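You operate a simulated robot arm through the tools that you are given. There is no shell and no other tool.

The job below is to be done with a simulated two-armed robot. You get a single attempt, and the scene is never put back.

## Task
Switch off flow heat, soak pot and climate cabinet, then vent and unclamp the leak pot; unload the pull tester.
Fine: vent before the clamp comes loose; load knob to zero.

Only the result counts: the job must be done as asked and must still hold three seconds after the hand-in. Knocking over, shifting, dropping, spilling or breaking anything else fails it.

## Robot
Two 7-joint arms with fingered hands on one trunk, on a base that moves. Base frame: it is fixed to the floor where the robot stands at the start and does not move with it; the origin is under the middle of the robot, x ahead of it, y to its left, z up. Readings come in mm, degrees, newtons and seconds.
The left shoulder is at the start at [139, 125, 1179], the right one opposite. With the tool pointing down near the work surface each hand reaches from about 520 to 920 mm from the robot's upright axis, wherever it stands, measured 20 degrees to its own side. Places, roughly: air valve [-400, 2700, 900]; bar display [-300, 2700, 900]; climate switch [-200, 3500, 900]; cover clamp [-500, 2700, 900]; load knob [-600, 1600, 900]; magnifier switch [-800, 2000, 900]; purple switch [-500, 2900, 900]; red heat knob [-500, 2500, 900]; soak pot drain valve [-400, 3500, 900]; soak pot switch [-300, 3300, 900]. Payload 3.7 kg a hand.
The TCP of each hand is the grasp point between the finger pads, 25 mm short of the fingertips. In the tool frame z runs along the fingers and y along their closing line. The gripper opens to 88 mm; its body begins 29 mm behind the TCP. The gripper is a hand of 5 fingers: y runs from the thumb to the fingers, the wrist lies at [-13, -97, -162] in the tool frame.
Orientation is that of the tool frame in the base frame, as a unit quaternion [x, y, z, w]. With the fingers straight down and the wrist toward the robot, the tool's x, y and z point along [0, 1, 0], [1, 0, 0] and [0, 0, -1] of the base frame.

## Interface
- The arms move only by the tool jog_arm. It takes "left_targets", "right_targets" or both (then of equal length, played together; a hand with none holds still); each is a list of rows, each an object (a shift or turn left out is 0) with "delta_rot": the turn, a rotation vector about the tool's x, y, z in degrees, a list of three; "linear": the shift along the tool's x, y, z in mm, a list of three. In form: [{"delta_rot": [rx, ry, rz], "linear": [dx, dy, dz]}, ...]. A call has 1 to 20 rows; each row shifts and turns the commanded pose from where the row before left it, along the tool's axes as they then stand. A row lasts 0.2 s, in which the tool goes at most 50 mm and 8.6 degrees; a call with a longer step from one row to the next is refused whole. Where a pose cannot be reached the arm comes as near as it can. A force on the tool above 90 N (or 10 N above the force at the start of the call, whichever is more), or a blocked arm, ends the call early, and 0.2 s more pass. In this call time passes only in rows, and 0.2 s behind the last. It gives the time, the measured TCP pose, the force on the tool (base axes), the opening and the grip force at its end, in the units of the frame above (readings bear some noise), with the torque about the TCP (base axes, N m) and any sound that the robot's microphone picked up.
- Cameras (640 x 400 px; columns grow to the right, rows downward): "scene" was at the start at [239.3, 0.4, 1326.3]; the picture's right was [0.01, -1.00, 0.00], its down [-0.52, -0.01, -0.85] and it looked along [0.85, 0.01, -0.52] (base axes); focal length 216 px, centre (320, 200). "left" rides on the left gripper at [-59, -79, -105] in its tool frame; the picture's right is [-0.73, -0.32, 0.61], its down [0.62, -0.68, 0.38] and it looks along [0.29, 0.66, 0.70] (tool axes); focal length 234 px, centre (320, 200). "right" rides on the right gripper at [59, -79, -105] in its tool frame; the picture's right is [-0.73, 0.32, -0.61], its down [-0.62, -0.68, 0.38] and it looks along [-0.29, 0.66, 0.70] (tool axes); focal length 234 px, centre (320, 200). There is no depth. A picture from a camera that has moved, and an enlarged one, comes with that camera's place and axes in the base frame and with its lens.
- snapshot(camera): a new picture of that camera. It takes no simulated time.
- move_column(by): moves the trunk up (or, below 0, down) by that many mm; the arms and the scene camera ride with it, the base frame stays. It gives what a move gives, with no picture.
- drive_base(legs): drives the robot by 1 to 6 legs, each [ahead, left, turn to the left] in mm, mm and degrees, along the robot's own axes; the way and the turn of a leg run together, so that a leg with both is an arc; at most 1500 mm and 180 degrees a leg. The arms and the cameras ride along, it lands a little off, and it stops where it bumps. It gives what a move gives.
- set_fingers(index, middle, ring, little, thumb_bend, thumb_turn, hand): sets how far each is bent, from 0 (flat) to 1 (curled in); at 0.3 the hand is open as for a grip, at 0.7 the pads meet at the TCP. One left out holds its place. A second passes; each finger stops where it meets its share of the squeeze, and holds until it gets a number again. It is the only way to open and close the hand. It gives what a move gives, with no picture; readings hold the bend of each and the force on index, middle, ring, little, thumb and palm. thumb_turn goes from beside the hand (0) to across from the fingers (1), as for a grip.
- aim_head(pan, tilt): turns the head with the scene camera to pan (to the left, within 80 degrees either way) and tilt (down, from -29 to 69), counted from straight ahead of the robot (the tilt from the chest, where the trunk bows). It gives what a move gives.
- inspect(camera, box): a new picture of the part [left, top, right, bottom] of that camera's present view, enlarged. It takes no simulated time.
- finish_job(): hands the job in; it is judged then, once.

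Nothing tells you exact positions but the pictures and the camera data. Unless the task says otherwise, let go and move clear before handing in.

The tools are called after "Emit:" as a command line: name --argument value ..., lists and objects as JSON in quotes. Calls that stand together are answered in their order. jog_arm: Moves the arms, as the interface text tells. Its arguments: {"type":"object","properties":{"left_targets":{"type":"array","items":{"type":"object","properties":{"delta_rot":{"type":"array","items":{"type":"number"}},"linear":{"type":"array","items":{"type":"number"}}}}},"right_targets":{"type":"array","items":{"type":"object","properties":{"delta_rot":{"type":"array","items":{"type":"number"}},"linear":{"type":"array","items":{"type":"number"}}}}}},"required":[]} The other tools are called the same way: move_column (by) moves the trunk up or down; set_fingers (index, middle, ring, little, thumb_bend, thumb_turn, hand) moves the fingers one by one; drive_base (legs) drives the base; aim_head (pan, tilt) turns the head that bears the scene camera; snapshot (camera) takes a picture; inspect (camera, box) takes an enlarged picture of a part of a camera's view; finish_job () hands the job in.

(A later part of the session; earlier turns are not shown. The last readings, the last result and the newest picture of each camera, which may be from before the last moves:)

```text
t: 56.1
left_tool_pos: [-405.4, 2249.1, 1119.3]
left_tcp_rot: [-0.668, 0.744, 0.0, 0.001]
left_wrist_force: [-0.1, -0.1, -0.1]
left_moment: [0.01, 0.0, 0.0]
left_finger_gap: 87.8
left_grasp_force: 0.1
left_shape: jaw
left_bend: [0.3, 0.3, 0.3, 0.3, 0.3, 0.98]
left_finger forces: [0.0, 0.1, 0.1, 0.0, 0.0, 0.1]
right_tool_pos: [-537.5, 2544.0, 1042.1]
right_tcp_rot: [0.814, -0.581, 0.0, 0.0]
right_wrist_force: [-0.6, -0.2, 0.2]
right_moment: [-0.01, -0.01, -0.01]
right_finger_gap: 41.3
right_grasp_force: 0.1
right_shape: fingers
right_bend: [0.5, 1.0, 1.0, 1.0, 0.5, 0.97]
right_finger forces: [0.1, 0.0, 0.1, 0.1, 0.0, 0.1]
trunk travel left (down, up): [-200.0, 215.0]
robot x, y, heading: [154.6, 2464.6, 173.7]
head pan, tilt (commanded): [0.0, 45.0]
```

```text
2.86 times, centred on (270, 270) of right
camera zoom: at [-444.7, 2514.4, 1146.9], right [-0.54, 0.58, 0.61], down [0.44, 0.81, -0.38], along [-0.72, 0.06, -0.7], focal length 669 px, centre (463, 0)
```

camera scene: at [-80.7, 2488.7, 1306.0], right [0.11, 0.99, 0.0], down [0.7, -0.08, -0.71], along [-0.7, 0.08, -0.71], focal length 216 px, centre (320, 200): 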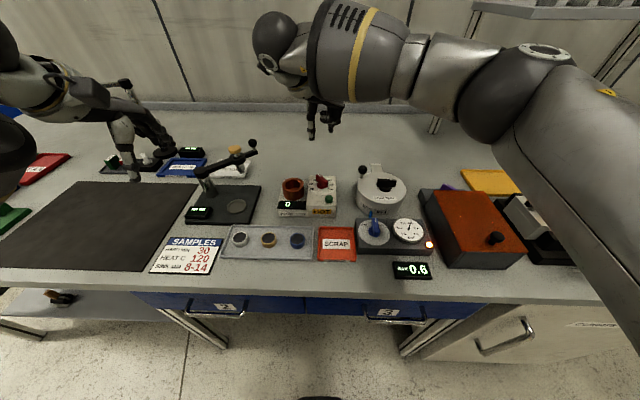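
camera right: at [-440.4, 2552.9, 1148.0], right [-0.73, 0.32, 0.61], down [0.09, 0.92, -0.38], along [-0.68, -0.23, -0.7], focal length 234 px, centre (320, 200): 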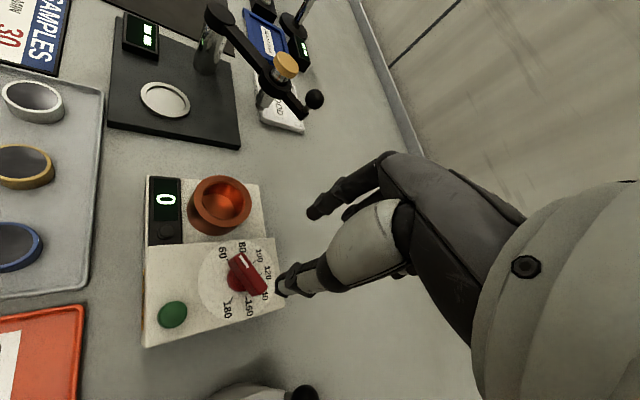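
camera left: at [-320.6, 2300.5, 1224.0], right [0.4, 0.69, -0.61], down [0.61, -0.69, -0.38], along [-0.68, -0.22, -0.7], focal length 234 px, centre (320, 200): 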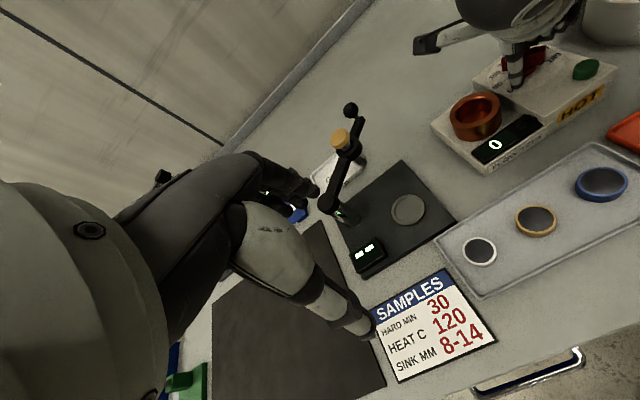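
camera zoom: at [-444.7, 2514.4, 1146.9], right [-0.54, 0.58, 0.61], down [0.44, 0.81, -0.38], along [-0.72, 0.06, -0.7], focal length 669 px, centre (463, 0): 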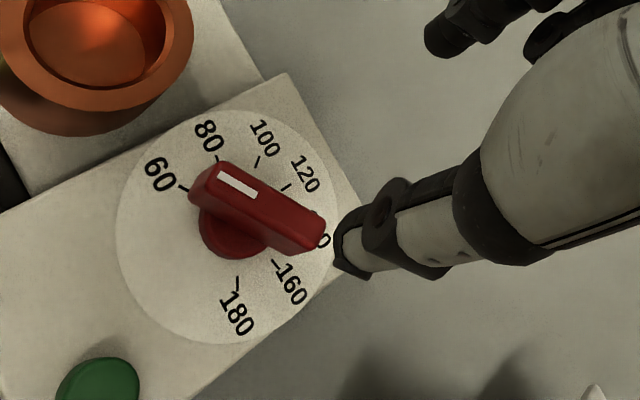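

Emit:
jog_arm --right_targets '[{"linear": [6.4, 1.7, 30]}, {"linear": [0, 0, 40]}, {"linear": [0, 0, 41.5]}]'

Emit:
set_fingers --hand "right" --index 0.8 --thumb_bend 0.8

Emit:
inspect --camera "scene" --box '[290, 160, 340, 195]'

Emit:
inspect --camera "right" --box '[230, 150, 390, 320]'

```text
t: 56.9
left_tool_pos: [-406.8, 2250.5, 1117.8]
left_tcp_rot: [-0.668, 0.744, -0.001, 0.001]
left_wrist_force: [-0.3, 0.2, -1.0]
left_moment: [-0.03, -0.02, 0.01]
left_finger_gap: 87.8
left_grasp_force: 0.0
left_shape: jaw
left_bend: [0.3, 0.3, 0.3, 0.3, 0.3, 0.98]
left_finger forces: [0.0, 0.0, 0.1, 0.0, 0.0, 0.0]
right_tool_pos: [-539.3, 2537.8, 930.1]
right_tcp_rot: [0.814, -0.58, 0.0, -0.001]
right_wrist_force: [-0.1, -0.5, -0.6]
right_moment: [-0.01, 0.01, 0.01]
right_finger_gap: 41.1
right_grasp_force: 0.0
right_shape: fingers
right_bend: [0.5, 1.0, 1.0, 1.0, 0.5, 0.97]
right_finger forces: [0.0, 0.1, 0.0, 0.0, 0.0, 0.1]
trunk travel left (down, up): [-200.0, 215.0]
robot x, y, heading: [149.1, 2463.3, 173.7]
head pan, tilt (commanded): [0.0, 45.0]
```

```text
t: 57.9
left_tool_pos: [-405.7, 2251.3, 1117.4]
left_tcp_rot: [-0.667, 0.745, -0.001, 0.001]
left_wrist_force: [-1.1, 0.3, -0.1]
left_moment: [0.02, -0.01, -0.02]
left_finger_gap: 87.5
left_grasp_force: 0.1
left_shape: jaw
left_bend: [0.3, 0.3, 0.3, 0.3, 0.3, 0.98]
left_finger forces: [0.1, 0.0, 0.0, 0.0, 0.1, 0.0]
right_tool_pos: [-538.3, 2537.4, 929.8]
right_tcp_rot: [0.814, -0.581, 0.001, -0.001]
right_wrist_force: [5.1, -0.1, -3.7]
right_moment: [0.04, -0.17, 0.06]
right_finger_gap: 4.7
right_grasp_force: 11.7
right_shape: fingers
right_bend: [0.74, 1.0, 1.0, 1.0, 0.67, 0.96]
right_finger forces: [8.7, 0.0, 0.1, 0.1, 13.7, 0.0]
trunk travel left (down, up): [-200.0, 215.0]
robot x, y, heading: [155.8, 2464.3, 173.8]
head pan, tilt (commanded): [0.0, 45.0]
```

```text
11.43 times, centred on (315, 178) of scene
camera zoom: at [-80.4, 2489.2, 1306.0], right [0.11, 0.99, 0.0], down [0.7, -0.08, -0.71], along [-0.7, 0.08, -0.71], focal length 2468 px, centre (377, 457)
```

zoom: 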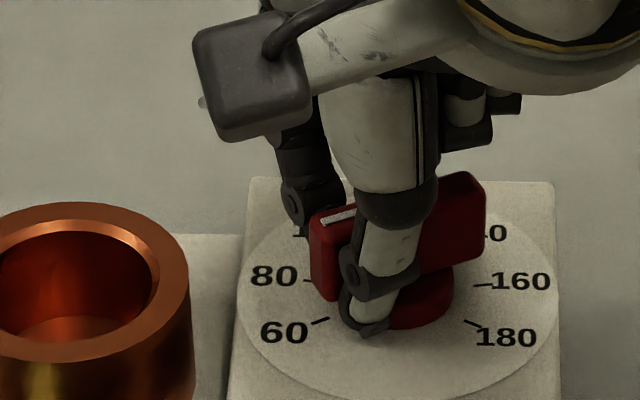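

```text
2.35 times, centred on (310, 235) of right
camera zoom: at [-444.4, 2508.3, 1034.8], right [-0.54, 0.58, 0.61], down [0.44, 0.81, -0.38], along [-0.71, 0.06, -0.7], focal length 551 px, centre (344, 118)
```

zoom: 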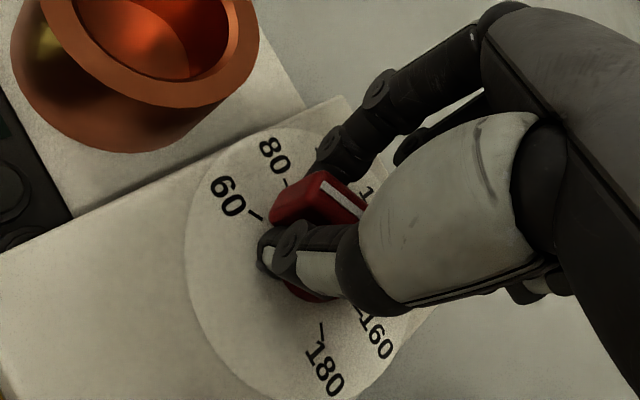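

Emit:
jog_arm --right_targets '[{"delta_rot": [0, 0, -5], "linear": [0, -0.9, 0]}, {"delta_rot": [0, 0, -5], "linear": [0, -0.9, 0]}, {"delta_rot": [0, 0, -5], "linear": [0, -0.9, 0]}, {"delta_rot": [0, 0, -5], "linear": [0, -0.9, 0]}]'

Emit:
inspect --camera "scene" --box '[290, 160, 340, 195]'

Emit:
inspect --camera "right" --box '[230, 150, 390, 320]'

```text
t: 58.9
left_tool_pos: [-407.5, 2250.2, 1118.5]
left_tcp_rot: [-0.667, 0.745, 0.001, 0.001]
left_wrist_force: [0.4, 0.3, 0.1]
left_moment: [0.0, -0.02, 0.0]
left_finger_gap: 87.8
left_grasp_force: 0.1
left_shape: jaw
left_bend: [0.3, 0.3, 0.3, 0.3, 0.3, 0.98]
left_finger forces: [0.0, 0.0, 0.0, 0.0, 0.0, 0.1]
right_tool_pos: [-536.4, 2541.2, 929.7]
right_tcp_rot: [0.903, -0.43, 0.0, 0.0]
right_wrist_force: [-5.3, -0.4, -4.5]
right_moment: [0.01, 0.11, -0.09]
right_finger_gap: 4.5
right_grasp_force: 11.5
right_shape: fingers
right_bend: [0.74, 1.0, 1.0, 1.0, 0.71, 0.95]
right_finger forces: [14.7, 0.0, 0.0, 0.1, 9.5, 0.0]
trunk travel left (down, up): [-200.0, 215.0]
robot x, y, heading: [152.6, 2465.4, 173.8]
head pan, tilt (commanded): [0.0, 45.0]
```

```text
11.43 times, centred on (315, 178) of scene
camera zoom: at [-81.8, 2489.0, 1305.8], right [0.11, 0.99, 0.0], down [0.7, -0.08, -0.71], along [-0.7, 0.08, -0.71], focal length 2468 px, centre (377, 457)
```

zoom: 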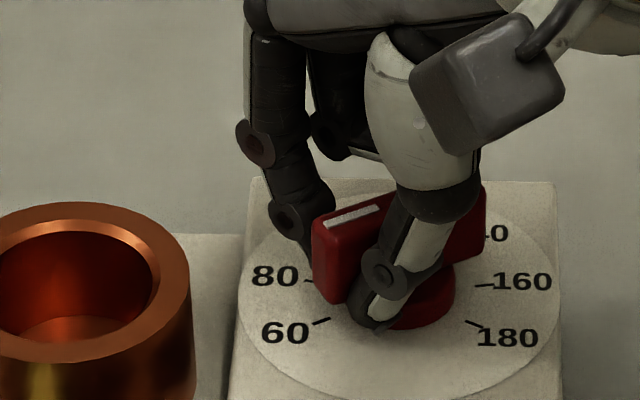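

```text
2.35 times, centred on (310, 235) of right
camera zoom: at [-437.8, 2544.3, 1034.8], right [-0.71, 0.36, 0.61], down [0.14, 0.91, -0.38], along [-0.69, -0.19, -0.7], focal length 551 px, centre (344, 118)
```

zoom: 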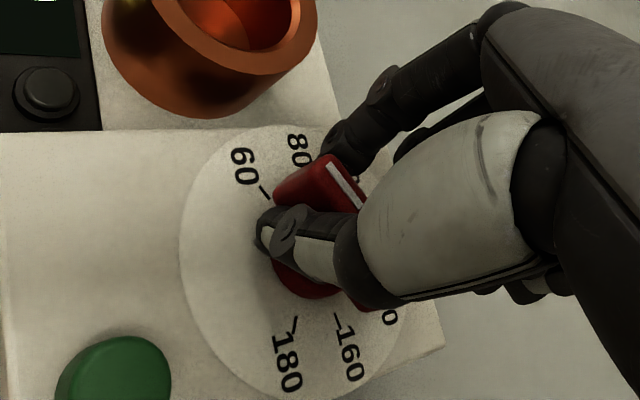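

Emit:
set_fingers --hand "right" --index 0.55 --thumb_bend 0.55

Emit:
jog_arm --right_targets '[{"delta_rot": [0, 0, 5]}, {"delta_rot": [0, 0, 5]}, {"delta_rot": [0, 0, 5], "linear": [5, 0, 0]}]'

Emit:
set_fingers --hand "right" --index 0.8 --thumb_bend 0.8

Emit:
inspect --camera "scene" --box '[290, 160, 340, 195]'

```text
t: 59.9
left_tool_pos: [-405.6, 2250.5, 1119.0]
left_tcp_rot: [-0.668, 0.744, 0.0, 0.001]
left_wrist_force: [0.1, 0.7, 0.5]
left_moment: [0.01, -0.02, 0.0]
left_finger_gap: 87.6
left_grasp_force: 0.0
left_shape: jaw
left_bend: [0.3, 0.3, 0.3, 0.3, 0.3, 0.98]
left_finger forces: [0.0, 0.0, 0.0, 0.0, 0.0, 0.0]
right_tool_pos: [-534.1, 2539.3, 929.8]
right_tcp_rot: [0.902, -0.431, 0.001, 0.0]
right_wrist_force: [0.0, -0.2, 1.4]
right_moment: [-0.01, -0.01, 0.03]
right_finger_gap: 30.1
right_grasp_force: 0.1
right_shape: fingers
right_bend: [0.55, 1.0, 1.0, 1.0, 0.55, 0.97]
right_finger forces: [0.1, 0.0, 0.0, 0.1, 0.0, 0.0]
trunk travel left (down, up): [-200.0, 215.0]
robot x, y, heading: [154.6, 2464.9, 173.8]
head pan, tilt (commanded): [0.0, 45.0]
```

```text
t: 60.7
left_tool_pos: [-406.1, 2250.7, 1118.7]
left_tcp_rot: [-0.668, 0.744, 0.0, 0.0]
left_wrist_force: [0.2, 0.0, -0.1]
left_moment: [-0.02, -0.01, -0.01]
left_finger_gap: 87.7
left_grasp_force: 0.1
left_shape: jaw
left_bend: [0.3, 0.3, 0.3, 0.3, 0.3, 0.98]
left_finger forces: [0.1, 0.0, 0.0, 0.0, 0.0, 0.1]
right_tool_pos: [-531.7, 2533.8, 929.8]
right_tcp_rot: [0.838, -0.546, 0.0, -0.001]
right_wrist_force: [0.0, 0.1, 0.1]
right_moment: [0.0, 0.02, -0.01]
right_finger_gap: 30.2
right_grasp_force: 0.1
right_shape: fingers
right_bend: [0.55, 1.0, 1.0, 1.0, 0.55, 0.97]
right_finger forces: [0.0, 0.0, 0.1, 0.0, 0.0, 0.0]
trunk travel left (down, up): [-200.0, 215.0]
robot x, y, heading: [152.8, 2467.2, 173.6]
head pan, tilt (commanded): [0.0, 45.0]
```

```text
t: 61.7
left_tool_pos: [-406.3, 2250.0, 1117.6]
left_tcp_rot: [-0.668, 0.744, 0.001, 0.0]
left_wrist_force: [0.2, 0.2, 0.5]
left_moment: [0.02, 0.02, 0.01]
left_finger_gap: 87.7
left_grasp_force: 0.1
left_shape: jaw
left_bend: [0.3, 0.3, 0.3, 0.3, 0.3, 0.98]
left_finger forces: [0.0, 0.0, 0.0, 0.1, 0.1, 0.0]
right_tool_pos: [-532.0, 2535.2, 929.1]
right_tcp_rot: [0.839, -0.545, 0.001, 0.0]
right_wrist_force: [0.1, 0.4, -5.0]
right_moment: [0.06, 0.0, 0.02]
right_finger_gap: 4.1
right_grasp_force: 9.9
right_shape: fingers
right_bend: [0.73, 1.0, 1.0, 1.0, 0.71, 0.97]
right_finger forces: [9.5, 0.1, 0.0, 0.0, 10.5, 0.0]
trunk travel left (down, up): [-200.0, 215.0]
robot x, y, heading: [154.6, 2466.0, 173.9]
head pan, tilt (commanded): [0.0, 45.0]
```

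```text
11.43 times, centred on (315, 178) of scene
camera zoom: at [-81.1, 2489.2, 1305.8], right [0.11, 0.99, 0.0], down [0.7, -0.08, -0.71], along [-0.7, 0.08, -0.71], focal length 2468 px, centre (377, 457)
```

zoom: 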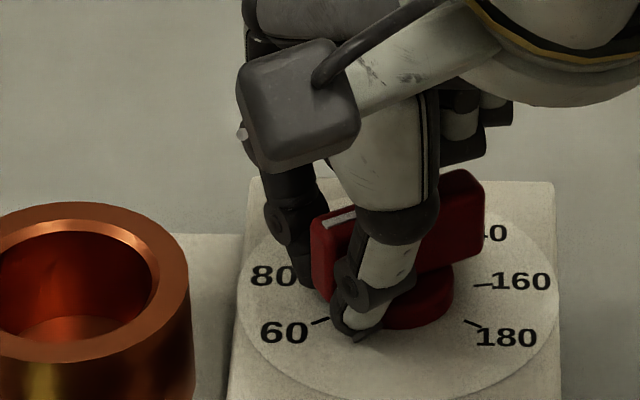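

Emit:
jog_arm --right_targets '[{"linear": [0, -3, 0]}, {"linear": [0, -3, 0]}]'

Emit:
inspect --camera "scene" --box '[290, 160, 340, 195]'

```text
t: 62.3
left_tool_pos: [-407.7, 2250.8, 1117.4]
left_tcp_rot: [-0.669, 0.744, -0.001, 0.001]
left_wrist_force: [0.2, 0.6, -0.8]
left_moment: [0.0, -0.04, 0.05]
left_finger_gap: 87.7
left_grasp_force: 0.1
left_shape: jaw
left_bend: [0.3, 0.3, 0.3, 0.3, 0.3, 0.98]
left_finger forces: [0.0, 0.1, 0.1, 0.0, 0.1, 0.1]
right_tool_pos: [-527.7, 2536.5, 929.1]
right_tcp_rot: [0.838, -0.545, 0.0, 0.0]
right_wrist_force: [-8.2, -2.8, -5.9]
right_moment: [-0.02, 0.16, -0.07]
right_finger_gap: 4.4
right_grasp_force: 9.6
right_shape: fingers
right_bend: [0.72, 1.0, 1.0, 1.0, 0.73, 0.97]
right_finger forces: [14.0, 0.0, 0.0, 0.0, 5.7, 0.0]
trunk travel left (down, up): [-200.0, 215.0]
robot x, y, heading: [149.4, 2466.2, 173.8]
head pan, tilt (commanded): [0.0, 45.0]
```

```text
11.43 times, centred on (315, 178) of scene
camera zoom: at [-82.3, 2488.7, 1305.7], right [0.11, 0.99, 0.0], down [0.7, -0.08, -0.71], along [-0.7, 0.08, -0.71], focal length 2468 px, centre (377, 457)
```

zoom: 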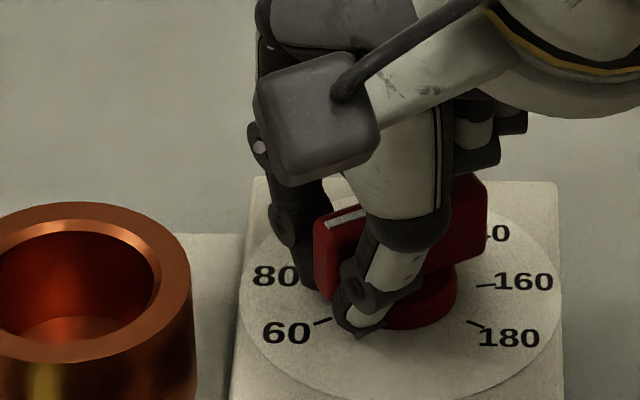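

The knob doesn't budge under about 0.2 N·m, so it sits at its lower stop, just past 60. I'll release, lift clear and check the pointer.

Emit:
jog_arm --right_targets '[{"linear": [0, 5, 0]}]'

Emit:
set_fingers --hand "right" --index 0.5 --thumb_bend 0.5

Emit:
jog_arm --right_targets '[{"linear": [0, 0, -40]}, {"linear": [0, 0, -45]}, {"linear": [0, 0, -45]}]'

Emit:
inspect --camera "scene" --box '[285, 165, 345, 220]'

Emit:
inspect --camera "right" --box '[200, 200, 340, 340]'

```text
t: 62.7
left_tool_pos: [-405.6, 2251.2, 1118.9]
left_tcp_rot: [-0.668, 0.745, 0.0, 0.0]
left_wrist_force: [-0.4, 0.5, -0.4]
left_moment: [-0.03, -0.01, -0.02]
left_finger_gap: 87.7
left_grasp_force: 0.0
left_shape: jaw
left_bend: [0.3, 0.3, 0.3, 0.3, 0.3, 0.98]
left_finger forces: [0.1, 0.0, 0.0, 0.0, 0.1, 0.0]
right_tool_pos: [-530.1, 2535.6, 929.2]
right_tcp_rot: [0.839, -0.545, 0.0, -0.001]
right_wrist_force: [0.6, 1.4, -4.8]
right_moment: [0.04, -0.02, 0.0]
right_finger_gap: 4.1
right_grasp_force: 10.4
right_shape: fingers
right_bend: [0.73, 1.0, 1.0, 1.0, 0.72, 0.97]
right_finger forces: [9.7, 0.0, 0.1, 0.0, 10.2, 0.1]
trunk travel left (down, up): [-200.0, 215.0]
robot x, y, heading: [150.5, 2469.4, 173.6]
head pan, tilt (commanded): [0.0, 45.0]
```

```text
t: 63.7
left_tool_pos: [-404.8, 2249.7, 1118.7]
left_tcp_rot: [-0.668, 0.744, 0.0, 0.001]
left_wrist_force: [-1.3, 1.6, 0.3]
left_moment: [0.03, 0.0, -0.01]
left_finger_gap: 87.9
left_grasp_force: 0.1
left_shape: jaw
left_bend: [0.3, 0.3, 0.3, 0.3, 0.3, 0.98]
left_finger forces: [0.0, 0.0, 0.0, 0.1, 0.0, 0.0]
right_tool_pos: [-530.1, 2534.6, 929.4]
right_tcp_rot: [0.839, -0.545, 0.0, 0.0]
right_wrist_force: [0.2, 0.1, 0.7]
right_moment: [0.0, -0.01, 0.02]
right_finger_gap: 41.1
right_grasp_force: 0.1
right_shape: fingers
right_bend: [0.5, 1.0, 1.0, 1.0, 0.5, 0.97]
right_finger forces: [0.0, 0.0, 0.1, 0.1, 0.0, 0.0]
trunk travel left (down, up): [-200.0, 215.0]
robot x, y, heading: [151.4, 2464.2, 173.8]
head pan, tilt (commanded): [0.0, 45.0]
```

```text
t: 64.5
left_tool_pos: [-405.2, 2249.6, 1118.6]
left_tcp_rot: [-0.668, 0.744, 0.001, -0.001]
left_wrist_force: [0.0, 0.0, 0.1]
left_moment: [-0.03, 0.0, 0.01]
left_finger_gap: 87.6
left_grasp_force: 0.1
left_shape: jaw
left_bend: [0.3, 0.3, 0.3, 0.3, 0.3, 0.98]
left_finger forces: [0.0, 0.0, 0.0, 0.0, 0.1, 0.0]
right_tool_pos: [-530.2, 2534.8, 1061.2]
right_tcp_rot: [0.839, -0.545, 0.0, 0.0]
right_wrist_force: [0.8, 0.2, 0.3]
right_moment: [0.01, 0.02, -0.03]
right_finger_gap: 41.2
right_grasp_force: 0.0
right_shape: fingers
right_bend: [0.5, 1.0, 1.0, 1.0, 0.5, 0.97]
right_finger forces: [0.1, 0.0, 0.0, 0.0, 0.0, 0.0]
trunk travel left (down, up): [-200.0, 215.0]
robot x, y, heading: [153.5, 2466.3, 173.7]
head pan, tilt (commanded): [0.0, 45.0]
```

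```text
7.27 times, centred on (315, 192) of scene
camera zoom: at [-79.8, 2488.8, 1306.2], right [0.11, 0.99, 0.0], down [0.7, -0.08, -0.71], along [-0.7, 0.08, -0.71], focal length 1570 px, centre (356, 254)
```

zoom: 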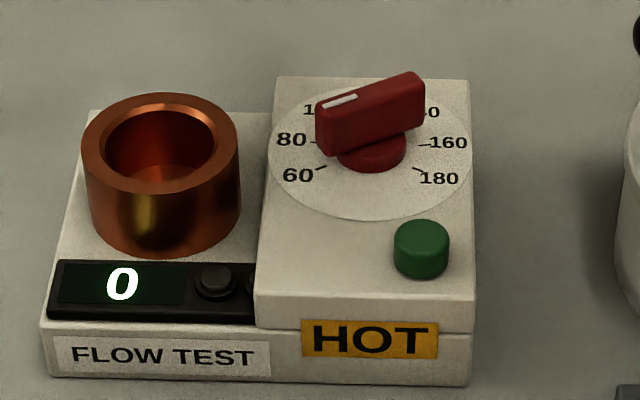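

```text
2.86 times, centred on (270, 270) of right
camera zoom: at [-434.5, 2514.5, 1166.4], right [-0.59, 0.53, 0.61], down [0.37, 0.85, -0.38], along [-0.72, 0.0, -0.7], focal length 669 px, centre (463, 0)
```

zoom: 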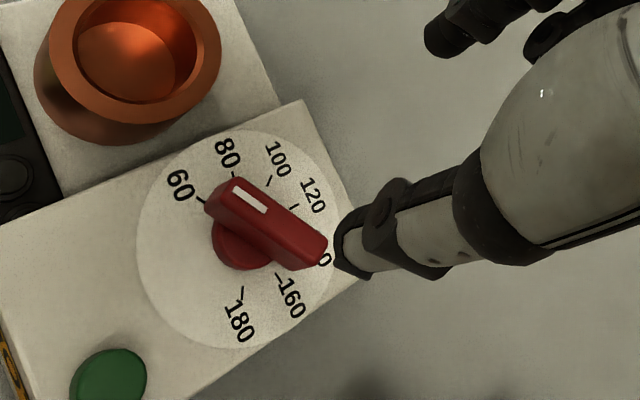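

The heat knob rests at its bottom stop. Next I'll raise the trunk and shift the base right along the bench to the soak pot and climate cabinet controls.

Emit:
move_column --by 200

Emit:
drive_base --legs '[[-167, 0, 0], [0, -718, 0]]'

Emit:
snapshot --camera "scene"

Emit:
snapshot --camera "right"

```text
t: 66.7
left_tool_pos: [-405.8, 2249.5, 1318.4]
left_tcp_rot: [-0.668, 0.744, 0.0, 0.0]
left_wrist_force: [-1.3, 0.4, 0.0]
left_moment: [0.0, 0.04, -0.01]
left_finger_gap: 87.8
left_grasp_force: 0.1
left_shape: jaw
left_bend: [0.3, 0.3, 0.3, 0.3, 0.3, 0.98]
left_finger forces: [0.1, 0.0, 0.0, 0.0, 0.0, 0.0]
right_tool_pos: [-530.9, 2536.3, 1260.0]
right_tcp_rot: [0.839, -0.544, 0.0, -0.001]
right_wrist_force: [0.0, -0.6, -0.4]
right_moment: [-0.02, -0.01, -0.01]
right_finger_gap: 41.3
right_grasp_force: 0.0
right_shape: fingers
right_bend: [0.5, 1.0, 1.0, 1.0, 0.5, 0.97]
right_finger forces: [0.0, 0.0, 0.1, 0.1, 0.0, 0.0]
trunk travel left (down, up): [-400.0, 15.0]
robot x, y, heading: [153.4, 2466.5, 173.9]
head pan, tilt (commanded): [0.0, 45.0]
```

```text
t: 74.5
left_tool_pos: [-162.0, 2946.8, 1318.4]
left_tcp_rot: [-0.668, 0.744, 0.0, 0.0]
left_wrist_force: [0.1, -0.2, 0.5]
left_moment: [-0.03, -0.02, 0.0]
left_finger_gap: 87.6
left_grasp_force: 0.1
left_shape: jaw
left_bend: [0.3, 0.3, 0.3, 0.3, 0.3, 0.98]
left_finger forces: [0.0, 0.0, 0.0, 0.1, 0.0, 0.0]
right_tool_pos: [-288.5, 3231.8, 1258.9]
right_tcp_rot: [0.839, -0.545, 0.0, 0.0]
right_wrist_force: [-0.3, 0.6, -0.1]
right_moment: [-0.02, 0.0, -0.04]
right_finger_gap: 41.0
right_grasp_force: 0.0
right_shape: fingers
right_bend: [0.5, 1.0, 1.0, 1.0, 0.5, 0.97]
right_finger forces: [0.0, 0.0, 0.0, 0.0, 0.1, 0.0]
trunk travel left (down, up): [-400.0, 15.0]
robot x, y, heading: [396.6, 3159.5, 174.0]
head pan, tilt (commanded): [0.0, 45.0]
```

```text
taken
camera scene: at [273.4, 3173.5, 1511.8], right [0.11, 0.99, 0.0], down [0.7, -0.08, -0.71], along [-0.7, 0.08, -0.71], focal length 216 px, centre (320, 200)
```

scene: 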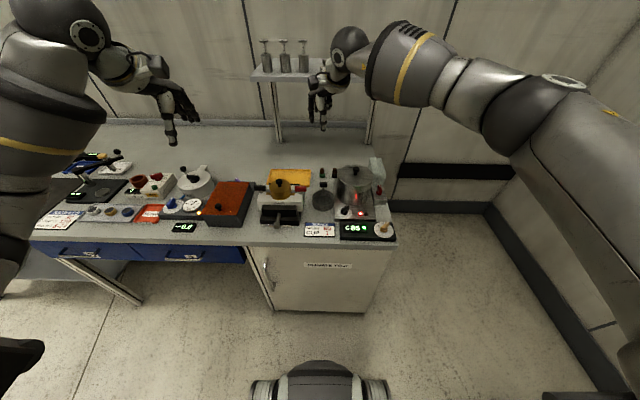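

```text
taken
camera right: at [-191.9, 3210.8, 1364.9], right [-0.59, 0.53, 0.61], down [0.37, 0.85, -0.38], along [-0.72, 0.0, -0.7], focal length 234 px, centre (320, 200)
```

right: 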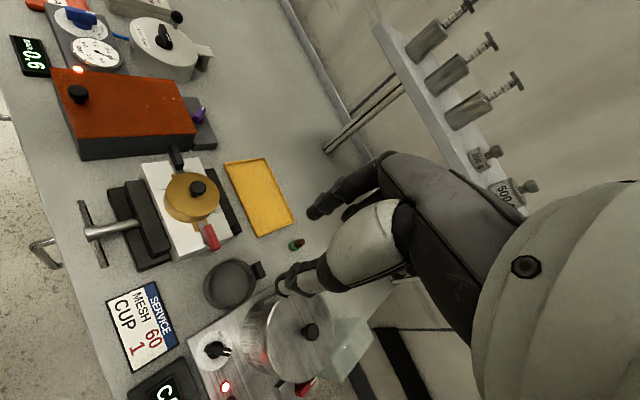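

Emit:
inspect --camera "scene" --box '[300, 150, 410, 245]'

Emit:
inspect --camera "scene" --box '[330, 190, 400, 245]'

Emit:
inspect --camera "right" --box '[100, 280, 340, 400]'

```text
4.21 times, centred on (355, 198) of scene
camera zoom: at [273.4, 3173.5, 1511.8], right [0.11, 0.99, 0.0], down [0.7, -0.08, -0.71], along [-0.7, 0.08, -0.71], focal length 909 px, centre (173, 210)
```

zoom: 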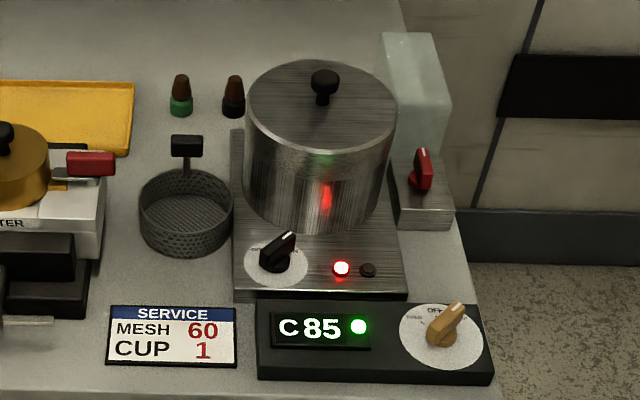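

```text
7.27 times, centred on (365, 218) of scene
camera zoom: at [273.4, 3173.5, 1511.8], right [0.11, 0.99, 0.0], down [0.7, -0.08, -0.71], along [-0.7, 0.08, -0.71], focal length 1570 px, centre (-7, 73)
```

zoom: 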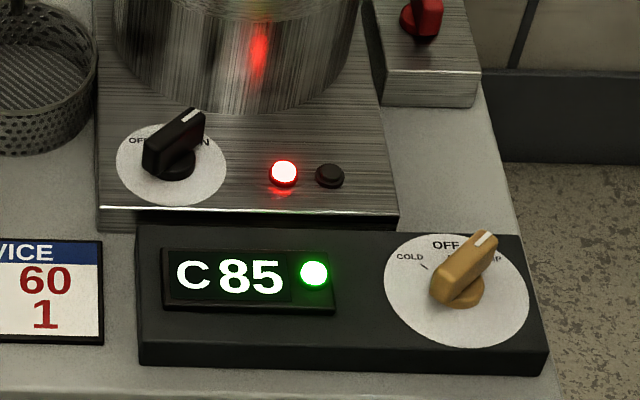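

```text
2.67 times, centred on (220, 340) of right
camera zoom: at [-191.9, 3210.8, 1364.9], right [-0.59, 0.53, 0.61], down [0.37, 0.85, -0.38], along [-0.72, 0.0, -0.7], focal length 624 px, centre (587, -173)
```

zoom: 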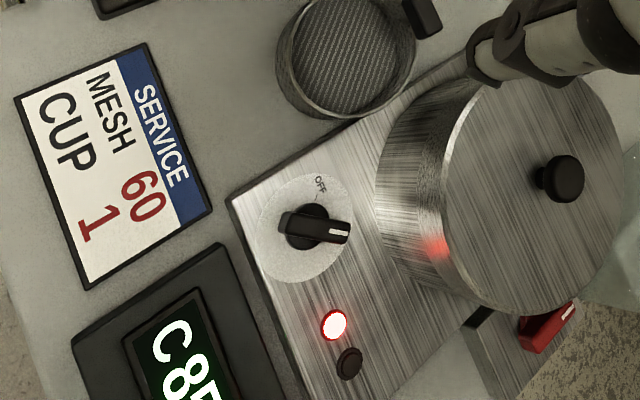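

Soak pot knob (OFF/ON) is at about (-279, 3332, top 898) pointing to ON, with the pot just behind it. The climate knob (COLD/OFF/DAMP) is at about (-174, 3459), pointing right of OFF. Because of the pot I'll push the knobs with the extended thumb of a tilted, otherwise closed hand, so I'll set that pose up now.

Emit:
move_column --by -200

Emit:
set_fingers --hand "right" --index 1.0 --thumb_bend 0.4

Emit:
jog_arm --right_targets '[{"delta_rot": [0, 0, 7.5]}, {"delta_rot": [0, 0, 7.5]}, {"delta_rot": [0, 0, 7.5]}, {"delta_rot": [0, 0, 7.5]}, {"delta_rot": [-7, 0, 0]}, {"delta_rot": [-7, 0, 0]}, {"delta_rot": [-7, 0, 0]}, {"delta_rot": [-7, 0, 0]}, {"delta_rot": [-7, 0, 0]}]'

Emit:
snapshot --camera "scene"

Emit:
snapshot --camera "right"

```text
t: 76.6
left_tool_pos: [-160.7, 2946.3, 1120.1]
left_tcp_rot: [-0.668, 0.744, 0.001, -0.001]
left_wrist_force: [0.8, -0.8, -0.2]
left_moment: [-0.02, 0.04, 0.04]
left_finger_gap: 87.5
left_grasp_force: 0.0
left_shape: jaw
left_bend: [0.3, 0.3, 0.3, 0.3, 0.3, 0.98]
left_finger forces: [0.0, 0.0, 0.0, 0.1, 0.0, 0.1]
right_tool_pos: [-286.8, 3231.8, 1061.7]
right_tcp_rot: [0.839, -0.544, -0.001, 0.0]
right_wrist_force: [0.0, -0.7, -1.0]
right_moment: [0.01, 0.03, -0.02]
right_finger_gap: 41.4
right_grasp_force: 0.1
right_shape: fingers
right_bend: [0.5, 1.0, 1.0, 1.0, 0.5, 0.97]
right_finger forces: [0.0, 0.1, 0.0, 0.0, 0.0, 0.1]
trunk travel left (down, up): [-200.0, 215.0]
robot x, y, heading: [399.7, 3161.3, 173.8]
head pan, tilt (commanded): [0.0, 45.0]
```

```text
t: 77.6
left_tool_pos: [-162.0, 2946.6, 1118.9]
left_tcp_rot: [-0.667, 0.745, 0.0, 0.0]
left_wrist_force: [-1.1, -0.7, -0.6]
left_moment: [0.03, -0.03, 0.01]
left_finger_gap: 87.7
left_grasp_force: 0.0
left_shape: jaw
left_bend: [0.3, 0.3, 0.3, 0.3, 0.3, 0.98]
left_finger forces: [0.0, 0.0, 0.0, 0.0, 0.0, 0.0]
right_tool_pos: [-287.9, 3231.6, 1058.9]
right_tcp_rot: [0.839, -0.545, 0.0, 0.0]
right_wrist_force: [0.2, -0.6, 0.0]
right_moment: [0.0, 0.0, 0.02]
right_finger_gap: 48.3
right_grasp_force: 0.0
right_shape: fingers
right_bend: [1.0, 1.0, 1.0, 1.0, 0.4, 0.97]
right_finger forces: [0.1, 0.0, 0.0, 0.0, 0.0, 0.1]
trunk travel left (down, up): [-200.0, 215.0]
robot x, y, heading: [396.9, 3159.1, 173.5]
head pan, tilt (commanded): [0.0, 45.0]
```

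```text
t: 79.6
left_tool_pos: [-161.8, 2945.9, 1118.7]
left_tcp_rot: [-0.668, 0.744, 0.0, 0.0]
left_wrist_force: [0.8, -0.5, 0.5]
left_moment: [0.0, -0.01, 0.01]
left_finger_gap: 87.6
left_grasp_force: 0.1
left_shape: jaw
left_bend: [0.3, 0.3, 0.3, 0.3, 0.3, 0.98]
left_finger forces: [0.0, 0.0, 0.1, 0.0, 0.0, 0.0]
right_tool_pos: [-286.2, 3231.2, 1060.5]
right_tcp_rot: [-0.638, 0.709, 0.225, -0.202]
right_wrist_force: [0.7, -0.3, 0.2]
right_moment: [-0.02, -0.05, 0.01]
right_finger_gap: 48.4
right_grasp_force: 0.1
right_shape: fingers
right_bend: [1.0, 1.0, 1.0, 1.0, 0.4, 0.97]
right_finger forces: [0.0, 0.0, 0.0, 0.1, 0.0, 0.0]
trunk travel left (down, up): [-200.0, 215.0]
robot x, y, heading: [395.3, 3162.2, 173.7]
head pan, tilt (commanded): [0.0, 45.0]
```

```text
taken
camera scene: at [163.1, 3185.1, 1306.1], right [0.11, 0.99, 0.0], down [0.7, -0.08, -0.71], along [-0.7, 0.08, -0.71], focal length 216 px, centre (320, 200)
```

scene: 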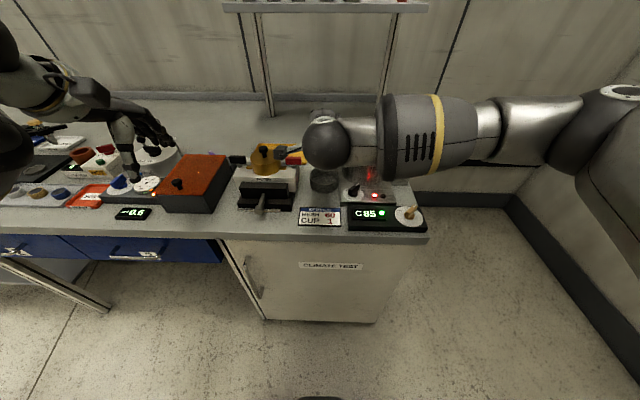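

```text
taken
camera right: at [-169.5, 3160.7, 1101.2], right [0.16, 0.71, 0.68], down [0.4, 0.59, -0.71], along [-0.9, 0.39, -0.19], focal length 234 px, centre (320, 200)
```

right: 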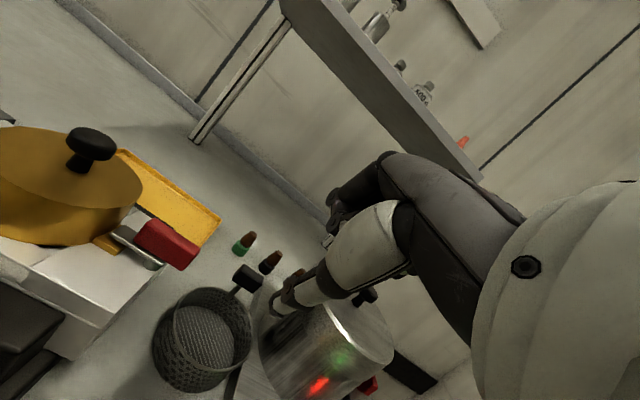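

Emit:
inspect --camera "scene" --box '[340, 170, 440, 240]'

Emit:
inspect --camera "scene" --box '[380, 195, 430, 235]'

```text
5.71 times, centred on (390, 205) of scene
camera zoom: at [163.1, 3185.1, 1306.1], right [0.11, 0.99, 0.0], down [0.7, -0.08, -0.71], along [-0.7, 0.08, -0.71], focal length 1234 px, centre (-80, 171)
```

zoom: 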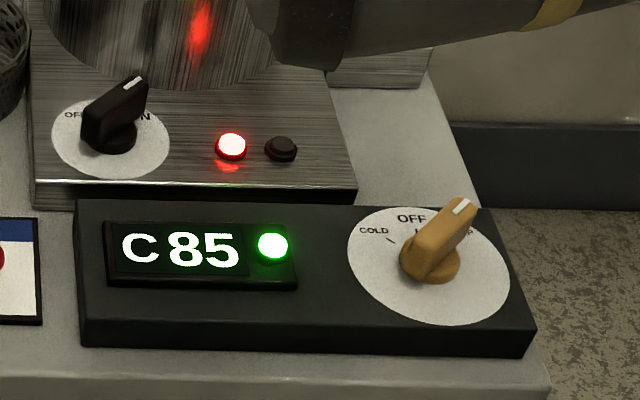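

```text
10.00 times, centred on (405, 215) of scene
camera zoom: at [163.1, 3185.1, 1306.1], right [0.11, 0.99, 0.0], down [0.7, -0.08, -0.71], along [-0.7, 0.08, -0.71], focal length 2160 px, centre (-530, 50)
```

zoom: 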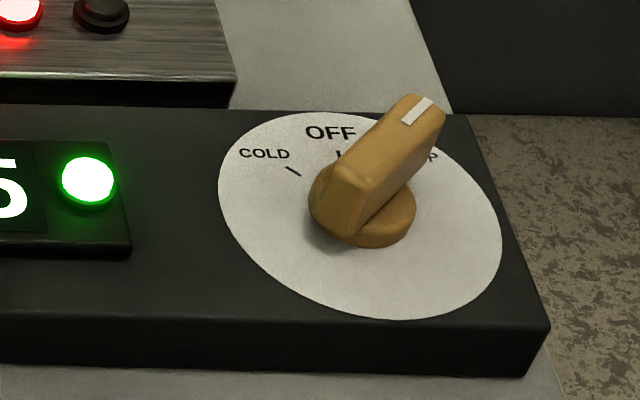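

Emit:
set_fingers --hand "right" --thumb_bend 0.5

Emit:
jog_arm --right_targets '[{"linear": [-36.1, -15, 2.3]}, {"linear": [-36.1, -15, 2.3]}, {"linear": [-36.1, -15, 2.3]}, {"linear": [-36.1, -15, 2.3]}, {"linear": [-36.1, -15, 2.3]}, {"linear": [-36.1, -15, 2.3]}]'

Emit:
snapshot --camera "right"

Emit:
snapshot --camera "scene"

```text
t: 80.6
left_tool_pos: [-163.2, 2946.4, 1118.3]
left_tcp_rot: [-0.668, 0.744, 0.0, 0.0]
left_wrist_force: [-0.6, -0.6, 0.1]
left_moment: [-0.02, -0.01, 0.01]
left_finger_gap: 87.8
left_grasp_force: 0.0
left_shape: jaw
left_bend: [0.3, 0.3, 0.3, 0.3, 0.3, 0.98]
left_finger forces: [0.0, 0.0, 0.0, 0.0, 0.1, 0.0]
right_tool_pos: [-288.7, 3232.7, 1059.4]
right_tcp_rot: [-0.638, 0.709, 0.224, -0.2]
right_wrist_force: [0.4, 0.1, 0.2]
right_moment: [0.0, -0.02, -0.02]
right_finger_gap: 44.1
right_grasp_force: 0.0
right_shape: fingers
right_bend: [1.0, 1.0, 1.0, 1.0, 0.5, 0.97]
right_finger forces: [0.0, 0.1, 0.1, 0.0, 0.0, 0.0]
trunk travel left (down, up): [-200.0, 215.0]
robot x, y, heading: [396.0, 3162.4, 173.6]
head pan, tilt (commanded): [0.0, 45.0]
```

```text
t: 82.0
left_tool_pos: [-162.1, 2947.6, 1119.4]
left_tcp_rot: [-0.668, 0.744, 0.0, -0.001]
left_wrist_force: [0.6, 0.1, 0.1]
left_moment: [0.0, 0.0, -0.02]
left_finger_gap: 87.8
left_grasp_force: 0.0
left_shape: jaw
left_bend: [0.3, 0.3, 0.3, 0.3, 0.3, 0.98]
left_finger forces: [0.0, 0.0, 0.0, 0.0, 0.0, 0.0]
right_tool_pos: [-215.5, 3379.6, 1072.6]
right_tcp_rot: [-0.637, 0.713, 0.22, -0.194]
right_wrist_force: [-0.1, 0.0, 0.0]
right_moment: [0.0, 0.0, 0.02]
right_finger_gap: 44.5
right_grasp_force: 0.0
right_shape: fingers
right_bend: [1.0, 1.0, 1.0, 1.0, 0.5, 0.97]
right_finger forces: [0.0, 0.1, 0.1, 0.1, 0.0, 0.0]
right hand out of reach, approached as far as the arm can: row 3, 4, 5, 6
trunk travel left (down, up): [-200.0, 215.0]
robot x, y, heading: [396.2, 3163.0, 173.7]
head pan, tilt (commanded): [0.0, 45.0]
```

```text
taken
camera right: at [-99.6, 3307.6, 1115.1], right [0.16, 0.71, 0.69], down [0.42, 0.58, -0.7], along [-0.89, 0.4, -0.21], focal length 234 px, centre (320, 200)
```

right: 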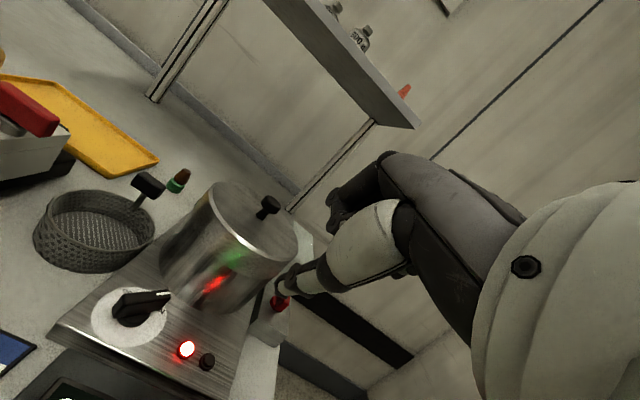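

```text
taken
camera scene: at [163.3, 3186.7, 1306.1], right [0.11, 0.99, 0.0], down [0.7, -0.08, -0.71], along [-0.7, 0.08, -0.71], focal length 216 px, centre (320, 200)
```

scene: 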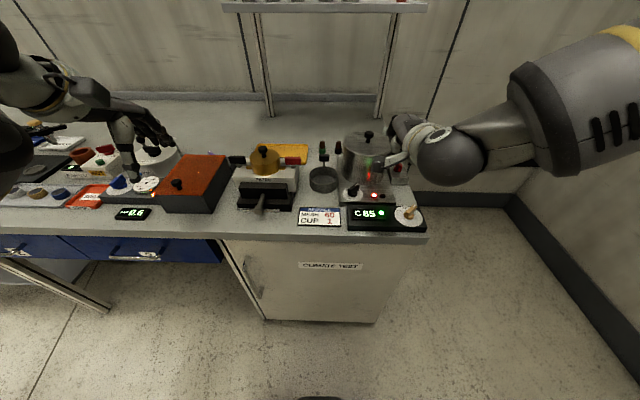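

The tilted hand is too close to the body here, so I'll back the base up about 170 mm and approach again.

Emit:
drive_base --legs '[[-170, 0, 0]]'

Emit:
jog_arm --right_targets '[{"linear": [0, 0, 0]}]'

Emit:
snapshot --camera "scene"

```text
t: 83.5
left_tool_pos: [7.6, 2927.3, 1118.6]
left_tcp_rot: [-0.668, 0.745, 0.0, -0.001]
left_wrist_force: [0.6, -0.8, 0.5]
left_moment: [-0.01, 0.03, -0.04]
left_finger_gap: 87.7
left_grasp_force: 0.1
left_shape: jaw
left_bend: [0.3, 0.3, 0.3, 0.3, 0.3, 0.98]
left_finger forces: [0.0, 0.0, 0.0, 0.0, 0.1, 0.0]
right_tool_pos: [-47.6, 3359.7, 1071.4]
right_tcp_rot: [-0.638, 0.713, 0.22, -0.193]
right_wrist_force: [-0.2, -0.1, 0.4]
right_moment: [0.0, 0.01, -0.01]
right_finger_gap: 44.2
right_grasp_force: 0.1
right_shape: fingers
right_bend: [1.0, 1.0, 1.0, 1.0, 0.5, 0.97]
right_finger forces: [0.0, 0.0, 0.1, 0.0, 0.1, 0.0]
trunk travel left (down, up): [-200.0, 215.0]
robot x, y, heading: [563.8, 3143.8, 174.2]
head pan, tilt (commanded): [0.0, 45.0]
```

```text
t: 83.9
left_tool_pos: [5.9, 2928.8, 1118.8]
left_tcp_rot: [-0.668, 0.744, 0.0, 0.0]
left_wrist_force: [-0.3, -0.2, 0.6]
left_moment: [-0.01, -0.02, 0.03]
left_finger_gap: 87.8
left_grasp_force: 0.0
left_shape: jaw
left_bend: [0.3, 0.3, 0.3, 0.3, 0.3, 0.98]
left_finger forces: [0.0, 0.0, 0.0, 0.1, 0.1, 0.1]
right_tool_pos: [-48.6, 3359.4, 1072.1]
right_tcp_rot: [-0.636, 0.714, 0.221, -0.193]
right_wrist_force: [-0.7, 0.4, 0.9]
right_moment: [0.02, 0.0, 0.0]
right_finger_gap: 43.9
right_grasp_force: 0.1
right_shape: fingers
right_bend: [1.0, 1.0, 1.0, 1.0, 0.5, 0.97]
right_finger forces: [0.0, 0.0, 0.1, 0.0, 0.0, 0.0]
trunk travel left (down, up): [-200.0, 215.0]
robot x, y, heading: [565.2, 3144.2, 174.0]
head pan, tilt (commanded): [0.0, 45.0]
```

```text
taken
camera scene: at [331.2, 3167.1, 1306.0], right [0.11, 0.99, 0.0], down [0.7, -0.08, -0.71], along [-0.7, 0.08, -0.71], focal length 216 px, centre (320, 200)
```

scene: 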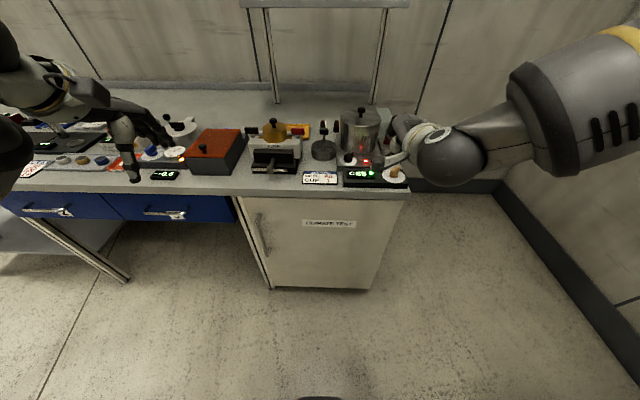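

Emit:
jog_arm --right_targets '[{"linear": [-12.3, 17.8, 30.3]}, {"linear": [-12.3, 17.8, 30.3]}, {"linear": [-12.3, 17.8, 30.3]}, {"linear": [-12.3, 17.8, 30.3]}, {"linear": [-12.3, 17.8, 30.3]}]'

Emit:
snapshot --camera "right"

Emit:
inspect --camera "scene" --box '[320, 90, 480, 210]'

```text
t: 85.1
left_tool_pos: [6.7, 2927.1, 1119.0]
left_tcp_rot: [-0.668, 0.744, 0.0, 0.0]
left_wrist_force: [0.4, -0.3, -0.7]
left_moment: [-0.02, 0.01, 0.04]
left_finger_gap: 88.0
left_grasp_force: 0.0
left_shape: jaw
left_bend: [0.3, 0.3, 0.3, 0.3, 0.3, 0.98]
left_finger forces: [0.0, 0.0, 0.0, 0.0, 0.0, 0.0]
right_tool_pos: [-58.8, 3363.8, 1067.6]
right_tcp_rot: [-0.637, 0.714, 0.219, -0.193]
right_wrist_force: [-0.4, 0.1, 0.9]
right_moment: [-0.01, 0.02, -0.07]
right_finger_gap: 44.0
right_grasp_force: 0.1
right_shape: fingers
right_bend: [1.0, 1.0, 1.0, 1.0, 0.5, 0.97]
right_finger forces: [0.1, 0.0, 0.0, 0.0, 0.0, 0.0]
right hand out of reach, approached as far as the arm can: row 1, 2, 3, 4, 5
trunk travel left (down, up): [-200.0, 215.0]
robot x, y, heading: [564.9, 3140.8, 173.8]
head pan, tilt (commanded): [0.0, 45.0]
```

```text
taken
camera right: at [57.7, 3292.4, 1110.8], right [0.15, 0.71, 0.69], down [0.42, 0.58, -0.69], along [-0.89, 0.4, -0.21], focal length 234 px, centre (320, 200)
```

right: 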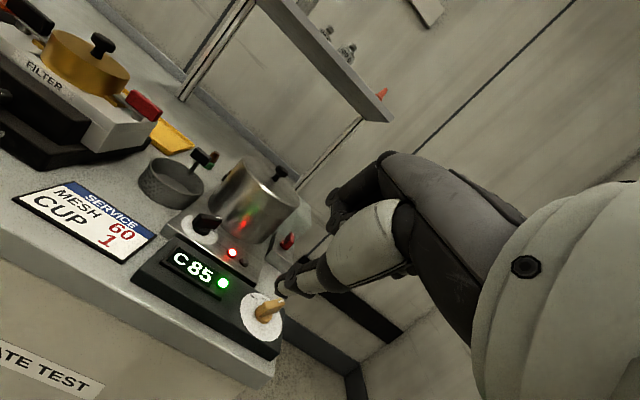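

```text
3.33 times, centred on (400, 150) of scene
camera zoom: at [331.2, 3167.1, 1306.0], right [0.11, 0.99, 0.0], down [0.7, -0.08, -0.71], along [-0.7, 0.08, -0.71], focal length 720 px, centre (53, 367)
```

zoom: 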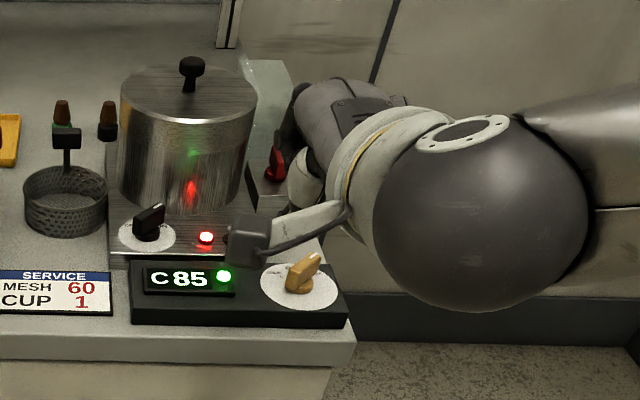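

The tilted pose runs into joint limits this far right, so I'll straighten the right hand. Then I'll reposition the base so the left hand can push the soak knob, with its fingers kept away from the pot, and the right hand can take the climate knob.

Emit:
jog_arm --right_targets '[{"delta_rot": [7, 0, 0]}, {"delta_rot": [7, 0, 0]}, {"delta_rot": [7, 0, 0]}, {"delta_rot": [7, 0, 0]}, {"delta_rot": [6, 0, 0]}]'

Emit:
drive_base --legs '[[0, -150, 0], [160, 0, 0]]'

Emit:
snapshot --camera "scene"

Emit:
snapshot --camera "right"

Emit:
snapshot --camera "left"

```text
t: 86.3
left_tool_pos: [6.7, 2929.2, 1118.7]
left_tcp_rot: [-0.669, 0.744, 0.0, 0.0]
left_wrist_force: [0.2, 0.5, -0.2]
left_moment: [-0.02, 0.03, 0.0]
left_finger_gap: 87.7
left_grasp_force: 0.0
left_shape: jaw
left_bend: [0.3, 0.3, 0.3, 0.3, 0.3, 0.98]
left_finger forces: [0.0, 0.0, 0.0, 0.0, 0.1, 0.1]
right_tool_pos: [-59.3, 3365.3, 1068.9]
right_tcp_rot: [-0.666, 0.746, 0.002, 0.002]
right_wrist_force: [0.3, 0.8, 0.1]
right_moment: [0.02, -0.01, -0.01]
right_finger_gap: 44.1
right_grasp_force: 0.0
right_shape: fingers
right_bend: [1.0, 1.0, 1.0, 1.0, 0.5, 0.97]
right_finger forces: [0.1, 0.0, 0.1, 0.0, 0.0, 0.0]
trunk travel left (down, up): [-200.0, 215.0]
robot x, y, heading: [566.4, 3144.0, 173.8]
head pan, tilt (commanded): [0.0, 45.0]
```

```text
t: 89.2
left_tool_pos: [-135.0, 3093.1, 1118.0]
left_tcp_rot: [-0.668, 0.744, 0.0, 0.0]
left_wrist_force: [-0.5, -0.4, 0.5]
left_moment: [0.01, -0.03, -0.03]
left_finger_gap: 87.6
left_grasp_force: 0.0
left_shape: jaw
left_bend: [0.3, 0.3, 0.3, 0.3, 0.3, 0.98]
left_finger forces: [0.0, 0.0, 0.0, 0.0, 0.1, 0.1]
right_tool_pos: [-201.0, 3528.6, 1068.2]
right_tcp_rot: [-0.665, 0.747, 0.002, 0.001]
right_wrist_force: [-0.4, -0.3, -0.2]
right_moment: [0.0, -0.01, -0.01]
right_finger_gap: 44.2
right_grasp_force: 0.1
right_shape: fingers
right_bend: [1.0, 1.0, 1.0, 1.0, 0.5, 0.97]
right_finger forces: [0.0, 0.1, 0.0, 0.0, 0.0, 0.0]
trunk travel left (down, up): [-200.0, 215.0]
robot x, y, heading: [421.0, 3307.4, 174.1]
head pan, tilt (commanded): [0.0, 45.0]
```

```text
taken
camera scene: at [189.3, 3332.0, 1305.9], right [0.11, 0.99, 0.0], down [0.7, -0.08, -0.71], along [-0.7, 0.08, -0.71], focal length 216 px, centre (320, 200)
```

scene: 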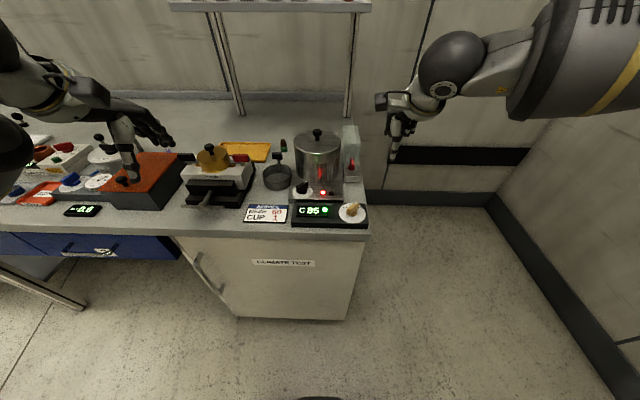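

```text
taken
camera right: at [-129.2, 3462.1, 1173.2], right [-0.24, 0.76, 0.61], down [0.75, 0.54, -0.38], along [-0.62, 0.37, -0.69], focal length 234 px, centre (320, 200)
```

right: 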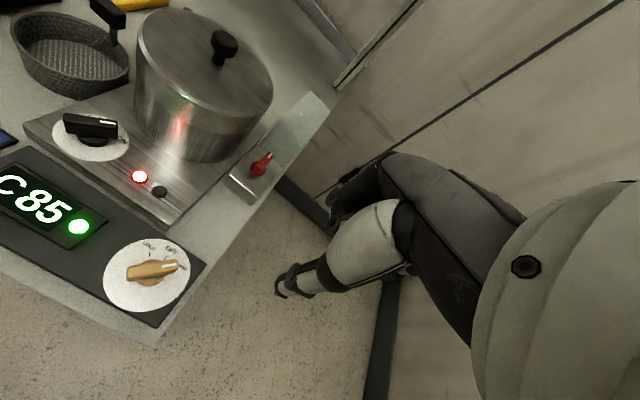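

```text
taken
camera left: at [-50.7, 3143.1, 1223.6], right [0.4, 0.69, -0.61], down [0.61, -0.69, -0.38], along [-0.68, -0.22, -0.7], focal length 234 px, centre (320, 200)
```

left: 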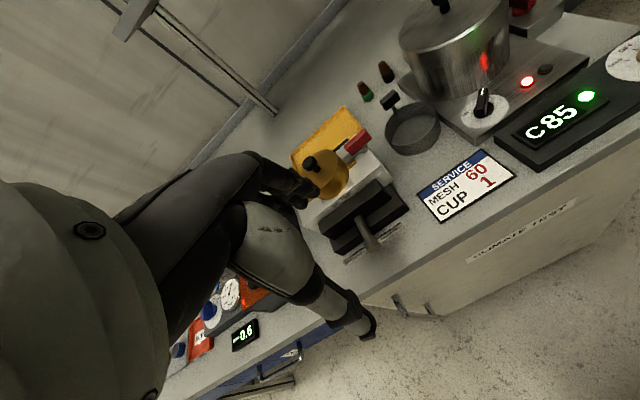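

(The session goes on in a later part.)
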